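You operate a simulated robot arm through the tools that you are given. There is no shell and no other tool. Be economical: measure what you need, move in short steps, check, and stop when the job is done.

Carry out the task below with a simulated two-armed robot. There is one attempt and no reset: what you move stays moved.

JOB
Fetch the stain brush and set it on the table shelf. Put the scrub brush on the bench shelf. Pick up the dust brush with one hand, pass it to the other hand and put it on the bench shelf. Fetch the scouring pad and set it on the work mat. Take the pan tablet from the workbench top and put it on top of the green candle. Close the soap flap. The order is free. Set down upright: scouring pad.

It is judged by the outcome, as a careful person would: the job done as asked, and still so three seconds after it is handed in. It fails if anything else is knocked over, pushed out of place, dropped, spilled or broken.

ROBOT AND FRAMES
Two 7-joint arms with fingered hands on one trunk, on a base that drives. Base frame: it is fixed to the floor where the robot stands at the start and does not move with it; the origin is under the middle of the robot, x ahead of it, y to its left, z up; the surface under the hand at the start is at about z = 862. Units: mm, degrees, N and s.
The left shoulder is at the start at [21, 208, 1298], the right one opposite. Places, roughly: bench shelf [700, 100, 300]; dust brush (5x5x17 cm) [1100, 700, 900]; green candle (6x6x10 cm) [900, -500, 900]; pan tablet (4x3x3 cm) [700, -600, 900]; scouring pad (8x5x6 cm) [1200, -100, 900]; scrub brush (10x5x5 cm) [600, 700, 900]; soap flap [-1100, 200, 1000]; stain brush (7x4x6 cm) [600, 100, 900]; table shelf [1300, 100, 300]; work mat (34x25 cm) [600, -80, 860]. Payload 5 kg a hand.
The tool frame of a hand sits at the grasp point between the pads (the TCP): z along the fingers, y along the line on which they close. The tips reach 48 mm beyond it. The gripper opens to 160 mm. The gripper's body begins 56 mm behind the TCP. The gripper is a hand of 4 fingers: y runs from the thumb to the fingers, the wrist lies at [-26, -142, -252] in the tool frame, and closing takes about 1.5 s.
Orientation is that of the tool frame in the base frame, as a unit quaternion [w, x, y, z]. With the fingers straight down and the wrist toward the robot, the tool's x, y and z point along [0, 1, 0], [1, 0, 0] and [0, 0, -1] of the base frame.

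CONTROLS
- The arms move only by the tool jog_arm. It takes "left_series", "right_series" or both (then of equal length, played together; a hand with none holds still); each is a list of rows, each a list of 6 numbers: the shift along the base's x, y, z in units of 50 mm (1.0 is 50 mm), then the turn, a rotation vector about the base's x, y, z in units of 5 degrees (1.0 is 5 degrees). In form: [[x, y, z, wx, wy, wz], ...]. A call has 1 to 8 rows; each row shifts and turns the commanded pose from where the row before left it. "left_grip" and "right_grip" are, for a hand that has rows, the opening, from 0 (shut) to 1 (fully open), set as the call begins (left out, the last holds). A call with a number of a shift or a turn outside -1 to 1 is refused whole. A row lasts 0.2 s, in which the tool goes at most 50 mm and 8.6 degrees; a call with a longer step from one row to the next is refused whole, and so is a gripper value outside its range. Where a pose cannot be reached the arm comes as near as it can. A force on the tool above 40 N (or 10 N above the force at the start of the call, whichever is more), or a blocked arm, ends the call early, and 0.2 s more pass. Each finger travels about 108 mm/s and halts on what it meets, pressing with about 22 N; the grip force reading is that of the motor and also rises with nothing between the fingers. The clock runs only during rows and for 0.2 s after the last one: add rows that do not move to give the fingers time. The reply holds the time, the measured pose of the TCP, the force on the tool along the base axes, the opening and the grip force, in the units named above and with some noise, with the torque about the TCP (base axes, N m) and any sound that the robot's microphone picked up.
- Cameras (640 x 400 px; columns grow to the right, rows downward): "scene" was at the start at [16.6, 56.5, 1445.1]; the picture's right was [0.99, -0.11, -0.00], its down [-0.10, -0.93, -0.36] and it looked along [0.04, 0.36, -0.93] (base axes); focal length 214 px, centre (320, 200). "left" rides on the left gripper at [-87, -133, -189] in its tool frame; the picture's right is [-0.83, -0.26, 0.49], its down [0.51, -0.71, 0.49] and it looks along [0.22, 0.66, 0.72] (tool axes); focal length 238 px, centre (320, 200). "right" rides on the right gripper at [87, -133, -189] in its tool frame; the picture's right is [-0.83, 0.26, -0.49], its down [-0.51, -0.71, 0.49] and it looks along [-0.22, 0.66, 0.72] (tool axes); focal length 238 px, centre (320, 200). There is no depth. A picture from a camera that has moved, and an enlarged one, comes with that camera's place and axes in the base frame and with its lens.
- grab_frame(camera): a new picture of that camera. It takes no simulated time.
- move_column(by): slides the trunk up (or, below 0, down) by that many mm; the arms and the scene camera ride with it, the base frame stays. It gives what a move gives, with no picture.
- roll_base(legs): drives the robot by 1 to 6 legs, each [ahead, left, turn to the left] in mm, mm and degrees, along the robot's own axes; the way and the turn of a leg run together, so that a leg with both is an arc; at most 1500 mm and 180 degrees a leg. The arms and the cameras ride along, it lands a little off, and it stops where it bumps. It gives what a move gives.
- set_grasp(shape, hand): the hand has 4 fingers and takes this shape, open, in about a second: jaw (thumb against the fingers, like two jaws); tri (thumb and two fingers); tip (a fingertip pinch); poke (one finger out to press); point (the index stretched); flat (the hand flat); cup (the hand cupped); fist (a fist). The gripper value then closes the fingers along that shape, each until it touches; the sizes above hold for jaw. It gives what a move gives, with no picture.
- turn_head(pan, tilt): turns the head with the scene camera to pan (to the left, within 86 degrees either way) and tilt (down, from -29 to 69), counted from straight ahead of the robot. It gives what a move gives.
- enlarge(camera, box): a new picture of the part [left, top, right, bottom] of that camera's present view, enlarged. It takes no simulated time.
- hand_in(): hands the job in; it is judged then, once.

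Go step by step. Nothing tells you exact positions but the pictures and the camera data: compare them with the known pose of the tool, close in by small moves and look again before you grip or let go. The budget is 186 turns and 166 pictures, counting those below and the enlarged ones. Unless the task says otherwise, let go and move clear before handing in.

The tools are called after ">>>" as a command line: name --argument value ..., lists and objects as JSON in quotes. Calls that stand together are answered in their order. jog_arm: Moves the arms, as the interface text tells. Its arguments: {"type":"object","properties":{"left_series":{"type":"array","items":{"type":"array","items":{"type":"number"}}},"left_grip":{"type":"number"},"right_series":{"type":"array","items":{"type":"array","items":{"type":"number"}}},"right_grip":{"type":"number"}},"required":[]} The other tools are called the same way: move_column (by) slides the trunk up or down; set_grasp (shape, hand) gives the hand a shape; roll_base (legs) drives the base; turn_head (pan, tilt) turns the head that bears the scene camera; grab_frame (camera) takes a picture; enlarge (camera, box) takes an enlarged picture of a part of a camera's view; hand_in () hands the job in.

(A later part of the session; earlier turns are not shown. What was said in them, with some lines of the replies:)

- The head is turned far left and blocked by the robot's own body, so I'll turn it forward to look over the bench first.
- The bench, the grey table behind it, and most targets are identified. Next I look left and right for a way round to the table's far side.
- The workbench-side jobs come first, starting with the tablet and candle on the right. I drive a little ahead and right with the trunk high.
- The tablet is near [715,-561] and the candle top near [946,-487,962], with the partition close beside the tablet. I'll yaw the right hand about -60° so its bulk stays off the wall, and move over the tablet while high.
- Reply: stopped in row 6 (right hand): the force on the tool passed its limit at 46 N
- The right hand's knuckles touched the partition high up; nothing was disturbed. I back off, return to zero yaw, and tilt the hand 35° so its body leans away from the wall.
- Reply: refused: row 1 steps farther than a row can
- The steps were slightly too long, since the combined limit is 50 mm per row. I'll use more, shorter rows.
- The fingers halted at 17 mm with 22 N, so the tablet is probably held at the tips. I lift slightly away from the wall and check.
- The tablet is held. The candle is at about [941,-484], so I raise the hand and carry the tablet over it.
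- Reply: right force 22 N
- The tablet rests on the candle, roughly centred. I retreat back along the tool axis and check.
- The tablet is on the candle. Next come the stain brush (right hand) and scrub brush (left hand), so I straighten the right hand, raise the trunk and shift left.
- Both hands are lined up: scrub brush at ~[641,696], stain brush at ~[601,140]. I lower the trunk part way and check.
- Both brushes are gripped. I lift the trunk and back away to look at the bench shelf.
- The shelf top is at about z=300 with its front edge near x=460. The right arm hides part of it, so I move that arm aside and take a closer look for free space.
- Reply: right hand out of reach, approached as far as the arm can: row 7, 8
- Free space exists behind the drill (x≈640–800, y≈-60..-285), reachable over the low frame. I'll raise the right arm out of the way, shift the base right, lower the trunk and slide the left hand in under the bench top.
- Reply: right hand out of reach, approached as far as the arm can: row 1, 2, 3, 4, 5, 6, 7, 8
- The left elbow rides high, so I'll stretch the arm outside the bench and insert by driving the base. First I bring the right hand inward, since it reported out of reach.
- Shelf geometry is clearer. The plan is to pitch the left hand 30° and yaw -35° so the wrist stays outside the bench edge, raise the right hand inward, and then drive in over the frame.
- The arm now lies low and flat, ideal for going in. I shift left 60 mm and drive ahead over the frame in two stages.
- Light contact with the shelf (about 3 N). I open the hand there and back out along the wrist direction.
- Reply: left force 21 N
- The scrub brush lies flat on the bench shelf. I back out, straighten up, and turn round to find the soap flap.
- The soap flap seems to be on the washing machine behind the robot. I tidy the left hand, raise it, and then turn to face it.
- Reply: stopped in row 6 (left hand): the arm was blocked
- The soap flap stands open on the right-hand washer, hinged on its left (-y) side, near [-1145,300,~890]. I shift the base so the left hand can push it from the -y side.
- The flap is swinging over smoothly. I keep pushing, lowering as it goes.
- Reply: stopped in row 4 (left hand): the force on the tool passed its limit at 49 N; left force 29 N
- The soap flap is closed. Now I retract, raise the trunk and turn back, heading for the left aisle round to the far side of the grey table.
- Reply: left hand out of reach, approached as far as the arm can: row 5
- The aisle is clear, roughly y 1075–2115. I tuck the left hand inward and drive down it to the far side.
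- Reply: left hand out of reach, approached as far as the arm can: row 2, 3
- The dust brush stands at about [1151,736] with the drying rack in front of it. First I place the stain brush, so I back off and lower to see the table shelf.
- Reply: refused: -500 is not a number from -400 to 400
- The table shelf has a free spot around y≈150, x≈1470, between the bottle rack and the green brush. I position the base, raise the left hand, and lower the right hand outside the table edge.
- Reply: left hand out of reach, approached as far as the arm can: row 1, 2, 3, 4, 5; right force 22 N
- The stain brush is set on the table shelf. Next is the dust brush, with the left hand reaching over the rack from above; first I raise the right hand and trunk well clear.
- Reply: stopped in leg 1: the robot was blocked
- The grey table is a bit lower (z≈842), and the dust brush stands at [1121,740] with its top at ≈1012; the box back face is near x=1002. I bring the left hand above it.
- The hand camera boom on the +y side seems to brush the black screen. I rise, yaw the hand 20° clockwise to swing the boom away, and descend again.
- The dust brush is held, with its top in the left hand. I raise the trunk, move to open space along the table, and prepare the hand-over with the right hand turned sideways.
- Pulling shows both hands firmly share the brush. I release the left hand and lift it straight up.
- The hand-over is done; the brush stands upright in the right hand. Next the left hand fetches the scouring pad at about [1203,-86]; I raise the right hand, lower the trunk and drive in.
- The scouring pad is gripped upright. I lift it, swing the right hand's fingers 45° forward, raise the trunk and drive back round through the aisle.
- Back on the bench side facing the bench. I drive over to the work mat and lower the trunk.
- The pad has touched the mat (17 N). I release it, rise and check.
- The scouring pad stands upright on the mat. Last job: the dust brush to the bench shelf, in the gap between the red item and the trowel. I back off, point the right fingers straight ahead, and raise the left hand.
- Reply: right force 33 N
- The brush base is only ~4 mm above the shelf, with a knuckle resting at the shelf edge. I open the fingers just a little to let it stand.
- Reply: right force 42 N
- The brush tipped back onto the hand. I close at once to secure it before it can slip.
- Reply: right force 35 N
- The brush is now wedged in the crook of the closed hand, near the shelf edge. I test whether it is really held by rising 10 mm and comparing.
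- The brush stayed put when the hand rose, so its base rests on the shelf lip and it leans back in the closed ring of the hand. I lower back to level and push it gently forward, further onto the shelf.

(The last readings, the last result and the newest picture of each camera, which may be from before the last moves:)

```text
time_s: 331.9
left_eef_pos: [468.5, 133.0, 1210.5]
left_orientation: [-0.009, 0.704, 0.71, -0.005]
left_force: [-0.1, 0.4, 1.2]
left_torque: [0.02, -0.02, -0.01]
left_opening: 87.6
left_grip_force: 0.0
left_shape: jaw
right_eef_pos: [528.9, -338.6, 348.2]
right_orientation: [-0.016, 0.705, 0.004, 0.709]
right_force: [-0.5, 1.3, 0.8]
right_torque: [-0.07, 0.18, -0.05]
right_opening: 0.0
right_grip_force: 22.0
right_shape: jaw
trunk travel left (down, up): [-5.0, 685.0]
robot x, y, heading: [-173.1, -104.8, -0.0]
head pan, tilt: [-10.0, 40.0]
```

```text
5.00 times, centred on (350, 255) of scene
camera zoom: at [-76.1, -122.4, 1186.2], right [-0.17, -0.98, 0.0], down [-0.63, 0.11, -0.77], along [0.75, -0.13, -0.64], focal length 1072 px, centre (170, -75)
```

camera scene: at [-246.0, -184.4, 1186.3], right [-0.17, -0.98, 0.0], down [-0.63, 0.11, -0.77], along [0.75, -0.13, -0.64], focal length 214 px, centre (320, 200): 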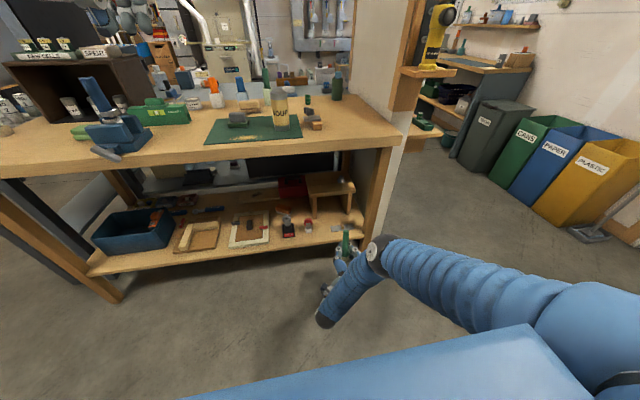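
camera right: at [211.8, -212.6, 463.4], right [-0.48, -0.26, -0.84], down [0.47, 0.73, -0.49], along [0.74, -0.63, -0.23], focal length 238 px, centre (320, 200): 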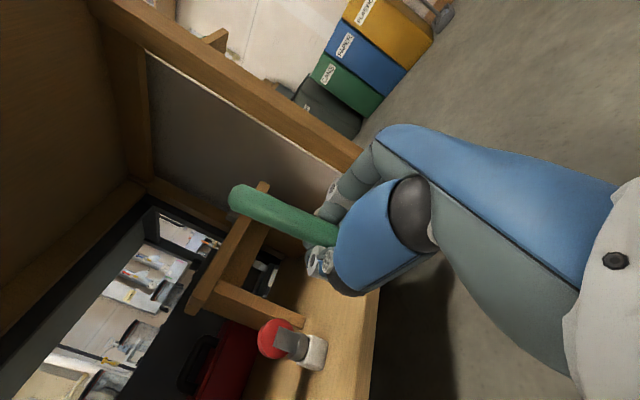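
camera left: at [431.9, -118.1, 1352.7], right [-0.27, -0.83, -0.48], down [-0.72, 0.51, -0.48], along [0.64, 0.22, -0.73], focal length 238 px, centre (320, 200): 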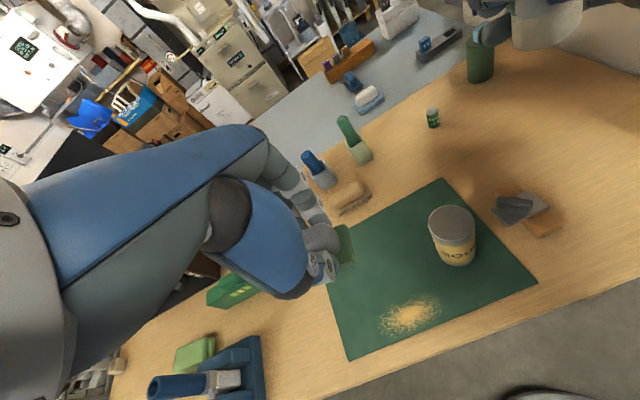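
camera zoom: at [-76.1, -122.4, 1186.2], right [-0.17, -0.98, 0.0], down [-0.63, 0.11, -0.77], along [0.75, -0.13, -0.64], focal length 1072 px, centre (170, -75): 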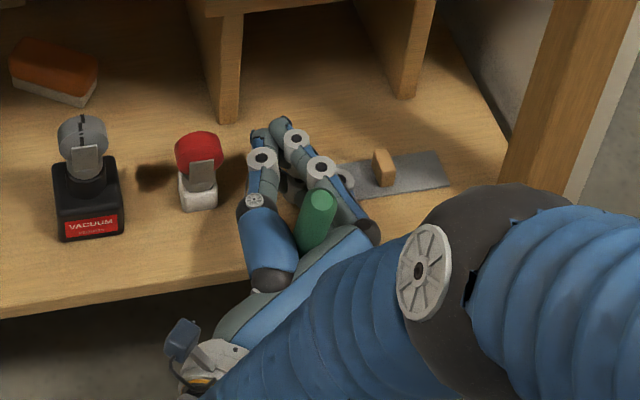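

>>> jog_arm --right_series '[[0.2, -0.04, 0, 0, 0, 0], [0.2, -0.04, 0, 0, 0, 0], [0.2, -0.04, 0, 0, 0, 0], [0, 0, 0, 0, 0, 0]]'

>>> enlarge --camera "scene" --box '[300, 215, 400, 295]'

```text
time_s: 332.9
left_eef_pos: [468.6, 132.5, 1210.2]
left_orientation: [-0.008, 0.705, 0.709, -0.005]
left_force: [-0.2, -0.9, 0.4]
left_torque: [0.03, 0.01, -0.04]
left_opening: 88.0
left_grip_force: 0.0
left_shape: jaw
right_eef_pos: [559.1, -343.9, 348.4]
right_orientation: [-0.016, 0.705, 0.003, 0.709]
right_force: [-0.2, 0.3, 2.1]
right_torque: [-0.08, 0.06, -0.02]
right_opening: 0.0
right_grip_force: 22.1
right_shape: jaw
trunk travel left (down, up): [-5.0, 685.0]
robot x, y, heading: [-170.5, -106.4, 0.0]
head pan, tilt: [-10.0, 40.0]
```

```text
5.00 times, centred on (350, 255) of scene
camera zoom: at [-76.1, -122.4, 1186.2], right [-0.17, -0.98, 0.0], down [-0.63, 0.11, -0.77], along [0.75, -0.13, -0.64], focal length 1072 px, centre (170, -75)
```

zoom: 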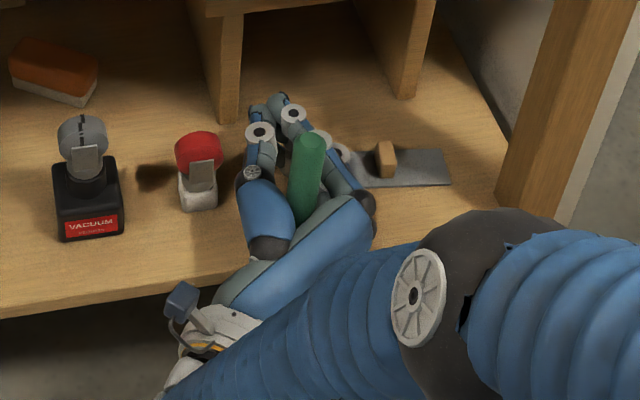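

>>> jog_arm --right_series '[[0.2, -0.04, 0, 0, 0, 0], [0.2, -0.04, 0, 0, 0, 0], [0.2, -0.04, 0, 0, 0, 0], [0, 0, 0, 0, 0, 0]]'

>>> enlarge --camera "scene" --box '[300, 205, 400, 285]'

>>> grab_frame --camera "right"

```text
time_s: 333.9
left_eef_pos: [468.9, 133.5, 1208.5]
left_orientation: [-0.008, 0.705, 0.709, -0.006]
left_force: [0.6, 0.6, 0.5]
left_torque: [0.01, -0.02, 0.02]
left_opening: 87.6
left_grip_force: 0.0
left_shape: jaw
right_eef_pos: [589.7, -351.9, 349.1]
right_orientation: [-0.016, 0.705, 0.003, 0.709]
right_force: [-1.9, -0.2, 3.4]
right_torque: [-0.19, 0.45, -0.04]
right_opening: 0.0
right_grip_force: 22.0
right_shape: jaw
trunk travel left (down, up): [-5.0, 685.0]
robot x, y, heading: [-169.9, -109.6, 0.2]
head pan, tilt: [-10.0, 40.0]
```

```text
5.00 times, centred on (350, 245) of scene
camera zoom: at [-76.3, -122.3, 1186.2], right [-0.17, -0.98, 0.0], down [-0.63, 0.11, -0.77], along [0.75, -0.13, -0.64], focal length 1072 px, centre (170, -25)
```

zoom: 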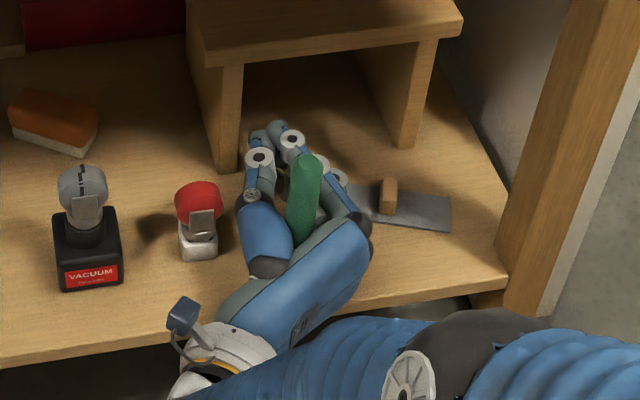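

```text
11 pictures are left
camera right: at [397.3, -224.8, 437.8], right [-0.48, -0.26, -0.84], down [0.47, 0.73, -0.49], along [0.74, -0.63, -0.23], focal length 238 px, centre (320, 200)
```

right: 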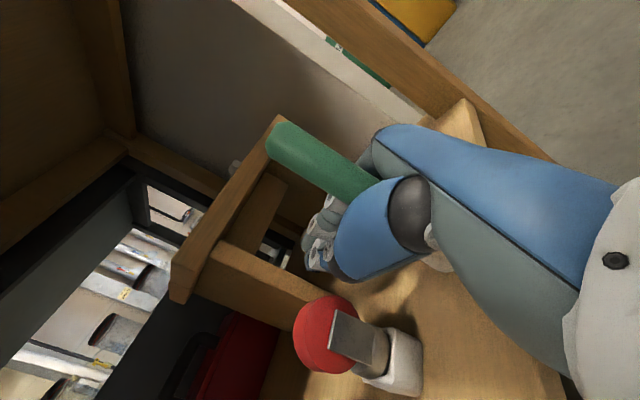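

The brush now stands upright and has slid well onto the shelf (base about x≈510). I raise slightly to clear the trowel, then open the fingers.

>>> jog_arm --right_series '[[0, 0, 0.12, 0, 0, 0], [0, 0, 0.12, 0, 0, 0], [0, 0, 0, 0, 0, 0]]'

>>> jog_arm --right_series '[[0, 0, 0, 0, 0, 0], [0, 0, 0, 0, 0, 0], [0, 0, 0, 0, 0, 0]]' --right_grip 0.42

>>> enlarge --camera "scene" --box '[300, 205, 400, 285]'

```text
time_s: 334.6
left_eef_pos: [468.8, 133.4, 1210.6]
left_orientation: [-0.008, 0.704, 0.71, -0.005]
left_force: [-0.2, 0.5, -0.6]
left_torque: [0.0, -0.03, 0.0]
left_opening: 87.4
left_grip_force: 0.1
left_shape: jaw
right_eef_pos: [589.3, -350.1, 360.4]
right_orientation: [-0.017, 0.706, 0.003, 0.708]
right_force: [0.4, -1.3, -0.2]
right_torque: [-0.01, -0.02, -0.01]
right_opening: 0.0
right_grip_force: 22.1
right_shape: jaw
trunk travel left (down, up): [-5.0, 685.0]
robot x, y, heading: [-167.7, -107.6, -0.1]
head pan, tilt: [-10.0, 40.0]
```

```text
time_s: 335.4
left_eef_pos: [468.3, 133.0, 1208.1]
left_orientation: [-0.008, 0.705, 0.709, -0.006]
left_force: [0.4, -0.2, -0.1]
left_torque: [0.01, 0.0, -0.03]
left_opening: 87.6
left_grip_force: 0.1
left_shape: jaw
right_eef_pos: [589.5, -351.0, 360.7]
right_orientation: [-0.016, 0.706, 0.004, 0.708]
right_force: [-1.1, -0.1, -0.6]
right_torque: [0.01, 0.03, 0.0]
right_opening: 67.0
right_grip_force: 0.0
right_shape: jaw
trunk travel left (down, up): [-5.0, 685.0]
robot x, y, heading: [-170.6, -109.9, -0.2]
head pan, tilt: [-10.0, 40.0]
```

```text
5.00 times, centred on (350, 245) of scene
camera zoom: at [-76.0, -122.4, 1186.2], right [-0.17, -0.98, 0.0], down [-0.63, 0.11, -0.77], along [0.75, -0.13, -0.64], focal length 1072 px, centre (170, -25)
```

zoom: 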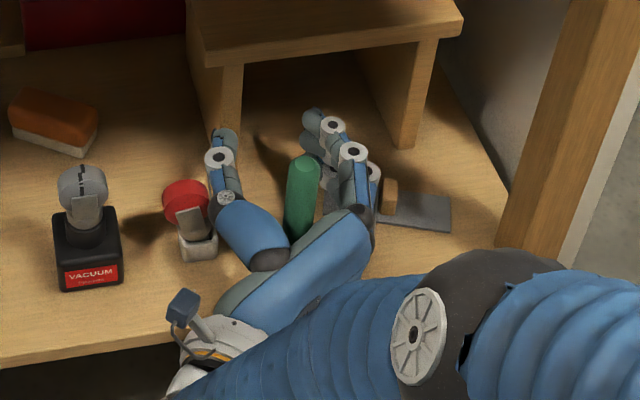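

The thumb is nudging the red item, so I narrow the opening straight away, then back off slightly and check.

>>> jog_arm --right_series '[[0, 0, 0, 0, 0, 0], [-0.1, 0.04, 0, 0, 0, 0], [-0.2, 0.04, 0, 0, 0, 0], [-0.2, 0, 0, 0, 0, 0]]' --right_grip 0.31

>>> enlarge --camera "scene" --box '[300, 205, 400, 285]'

```text
time_s: 336.4
left_eef_pos: [467.9, 133.6, 1209.8]
left_orientation: [-0.008, 0.705, 0.709, -0.006]
left_force: [-0.3, -0.2, -0.5]
left_torque: [0.03, 0.04, 0.02]
left_opening: 87.7
left_grip_force: 0.0
left_shape: jaw
right_eef_pos: [565.1, -347.9, 360.6]
right_orientation: [-0.017, 0.706, 0.004, 0.708]
right_force: [0.4, 0.4, 0.1]
right_torque: [0.01, 0.01, -0.01]
right_opening: 49.8
right_grip_force: 0.0
right_shape: jaw
trunk travel left (down, up): [-5.0, 685.0]
robot x, y, heading: [-172.7, -108.5, -0.2]
head pan, tilt: [-10.0, 40.0]
```

```text
5.00 times, centred on (350, 245) of scene
camera zoom: at [-76.0, -122.4, 1186.2], right [-0.17, -0.98, 0.0], down [-0.63, 0.11, -0.77], along [0.75, -0.13, -0.64], focal length 1072 px, centre (170, -25)
```

zoom: 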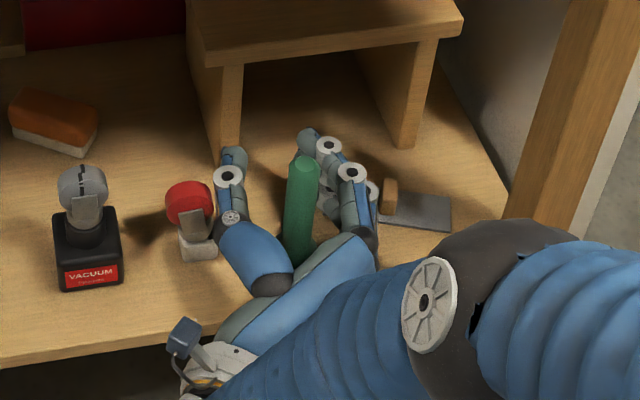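

>>> jog_arm --right_series '[[0, 0, 0.25, 0, 0, 0], [0, -0.06, 0.2, 0, 0, 0], [-0.2, -0.06, 0, 0, 0, 0], [-0.3, 0, 0, 0, 0, 0], [-0.3, 0, 0, 0, 0, 0], [0, 0, 0, 0, 0, 0]]'

>>> enlarge --camera "scene" --box '[300, 205, 400, 285]'

```text
time_s: 337.9
left_eef_pos: [468.4, 133.0, 1209.6]
left_orientation: [-0.008, 0.705, 0.709, -0.006]
left_force: [0.1, -0.2, 0.0]
left_torque: [-0.02, -0.01, -0.01]
left_opening: 87.7
left_grip_force: 0.2
left_shape: jaw
right_eef_pos: [524.8, -352.8, 383.3]
right_orientation: [-0.016, 0.705, 0.004, 0.709]
right_force: [0.3, -0.5, 0.6]
right_torque: [0.01, 0.01, 0.01]
right_opening: 49.9
right_grip_force: 0.1
right_shape: jaw
trunk travel left (down, up): [-5.0, 685.0]
robot x, y, heading: [-172.1, -108.5, -0.1]
head pan, tilt: [-10.0, 40.0]
```

```text
5.00 times, centred on (350, 245) of scene
camera zoom: at [-76.0, -122.4, 1186.2], right [-0.17, -0.98, 0.0], down [-0.63, 0.11, -0.77], along [0.75, -0.13, -0.64], focal length 1072 px, centre (170, -25)
```

zoom: 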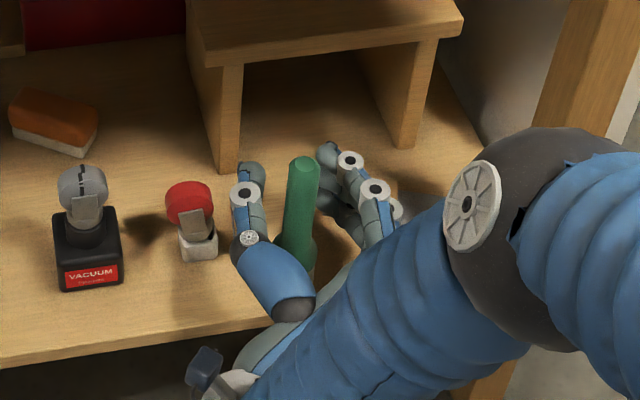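

>>> jog_arm --right_series '[[-0.25, 0, 0, 0, 0, 0], [-0.25, 0, 0, 0, 0, 0], [-0.25, 0, 0, 0, 0, 0], [-0.25, 0, 0, 0, 0, 0], [-0.25, 0, 0, 0, 0, 0]]'

>>> enlarge --camera "scene" --box '[300, 205, 400, 285]'

```text
time_s: 339.1
left_eef_pos: [468.4, 133.5, 1209.4]
left_orientation: [-0.008, 0.705, 0.709, -0.006]
left_force: [0.5, 0.6, 0.0]
left_torque: [-0.01, 0.04, -0.01]
left_opening: 87.9
left_grip_force: 0.1
left_shape: jaw
right_eef_pos: [463.2, -352.7, 384.4]
right_orientation: [-0.016, 0.706, 0.004, 0.708]
right_force: [1.0, 0.5, -0.9]
right_torque: [0.03, 0.03, -0.03]
right_opening: 49.8
right_grip_force: 0.1
right_shape: jaw
trunk travel left (down, up): [-5.0, 685.0]
robot x, y, heading: [-169.5, -111.5, 0.2]
head pan, tilt: [-10.0, 40.0]
```

```text
5.00 times, centred on (350, 245) of scene
camera zoom: at [-76.0, -122.4, 1186.2], right [-0.17, -0.98, 0.0], down [-0.63, 0.11, -0.77], along [0.75, -0.13, -0.64], focal length 1072 px, centre (170, -25)
```

zoom: 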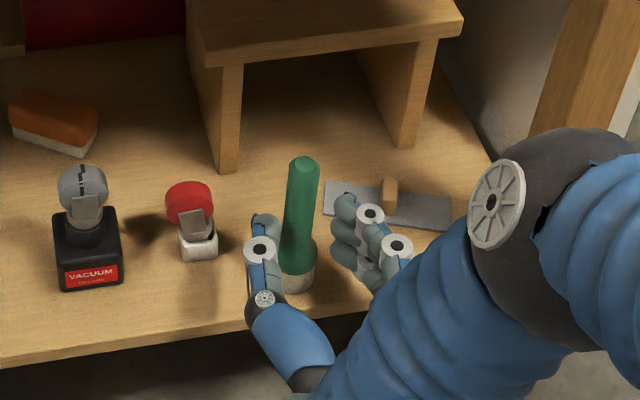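

>>> jog_arm --right_series '[[0, 0.1, 0, 0, 0, 0], [-0.25, 0.05, 0, 0, 0, 0], [-0.25, 0, 0, 0, 0, 0], [-0.3, 0, 0, 0, 0, 0], [-0.3, 0, 0, 0, 0, 0], [-0.3, 0, 0, 0, 0, 0]]'

>>> roll_base --legs '[[-250, 0, 0]]'

>>> enlarge --camera "scene" --box '[220, 140, 400, 260]'

```text
time_s: 340.4
left_eef_pos: [468.6, 131.8, 1209.6]
left_orientation: [-0.008, 0.704, 0.71, -0.006]
left_force: [-0.6, 0.0, -0.1]
left_torque: [-0.02, 0.0, -0.01]
left_opening: 87.6
left_grip_force: 0.1
left_shape: jaw
right_eef_pos: [391.9, -345.8, 382.0]
right_orientation: [-0.016, 0.706, 0.004, 0.708]
right_force: [0.0, -0.2, -0.6]
right_torque: [0.01, 0.0, 0.05]
right_opening: 49.9
right_grip_force: 0.1
right_shape: jaw
trunk travel left (down, up): [-5.0, 685.0]
robot x, y, heading: [-172.4, -107.1, 0.2]
head pan, tilt: [-10.0, 40.0]
```

```text
time_s: 342.3
left_eef_pos: [216.1, 132.8, 1211.7]
left_orientation: [-0.009, 0.705, 0.709, -0.006]
left_force: [-0.6, 0.3, 0.4]
left_torque: [0.0, -0.1, 0.01]
left_opening: 87.7
left_grip_force: 0.0
left_shape: jaw
right_eef_pos: [140.5, -345.6, 384.9]
right_orientation: [-0.017, 0.705, 0.004, 0.709]
right_force: [-0.7, -0.4, 0.8]
right_torque: [-0.02, 0.02, -0.01]
right_opening: 49.8
right_grip_force: 0.0
right_shape: jaw
trunk travel left (down, up): [-5.0, 685.0]
robot x, y, heading: [-419.8, -110.7, 0.2]
head pan, tilt: [-10.0, 40.0]
```

```text
3.33 times, centred on (310, 200) of scene
camera zoom: at [-327.9, -122.3, 1186.3], right [-0.17, -0.98, 0.0], down [-0.63, 0.11, -0.77], along [0.75, -0.13, -0.64], focal length 715 px, centre (353, 200)
```

zoom: 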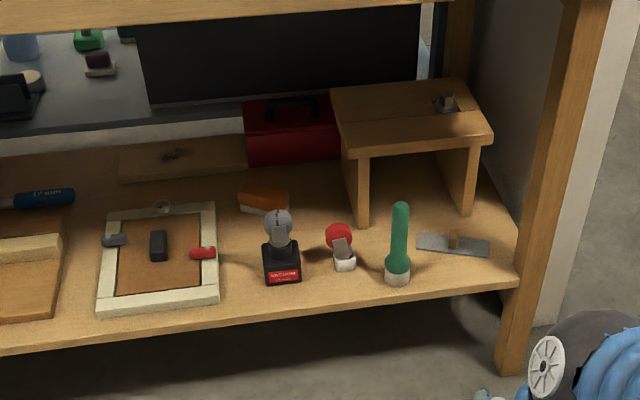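

>>> enlarge --camera "scene" --box '[285, 190, 365, 230]'

>>> enlarge --camera "scene" --box '[170, 40, 430, 190]'

```text
8.00 times, centred on (325, 210) of scene
camera zoom: at [-327.9, -122.3, 1186.3], right [-0.17, -0.98, 0.0], down [-0.63, 0.11, -0.77], along [0.75, -0.13, -0.64], focal length 1716 px, centre (280, 120)
```

zoom: 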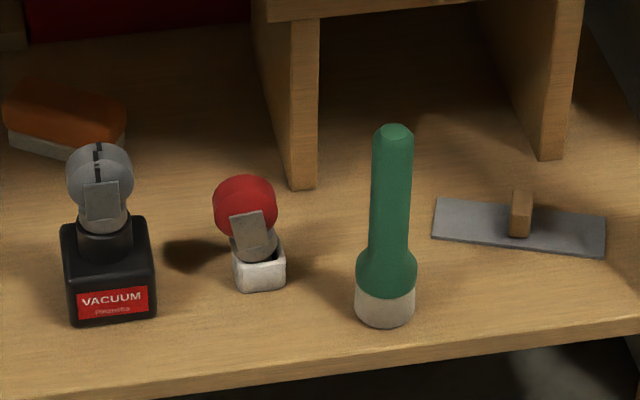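

```text
2.46 times, centred on (300, 115) of scene
camera zoom: at [-327.9, -122.3, 1186.3], right [-0.17, -0.98, 0.0], down [-0.63, 0.11, -0.77], along [0.75, -0.13, -0.64], focal length 528 px, centre (369, 409)
```

zoom: 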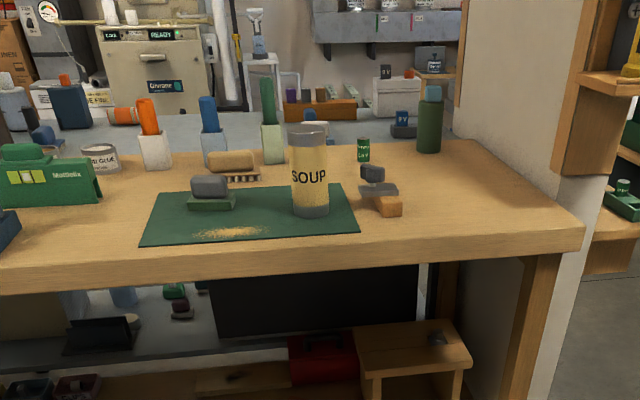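

Everything asked for is in place, the brush stands free on the bench shelf, and both hands are empty and clear. I hand the job in.

>>> hand_in

```text
The job is handed in.
```

I handed the job in with all six tasks done, but two other things on the bench shelf got nudged along the way.

- **Stain brush:** on the table shelf.
- **Scrub brush:** lying flat on the bench shelf.
- **Dust brush:** passed from the left hand to the right, now standing on the bench shelf. It tipped against the hand on the first release. I pushed it upright and further onto the shelf before letting go, and it did not fall.
- **Scouring pad:** upright on the work mat.
- **Pan tablet:** on top of the green candle, slightly off centre.
- **Soap flap:** closed.

**Nudged while placing the dust brush:** the red item beside it now tilts slightly in its white holder. The trowel turned a few degrees. I left both as they are rather than risk the brush.

Two lighter bumps happened earlier. The right hand touched the partition once, and the base was stopped once by something I did not identify on the far side of the grey table. I saw nothing move either time, but I did not look at what stopped the base.
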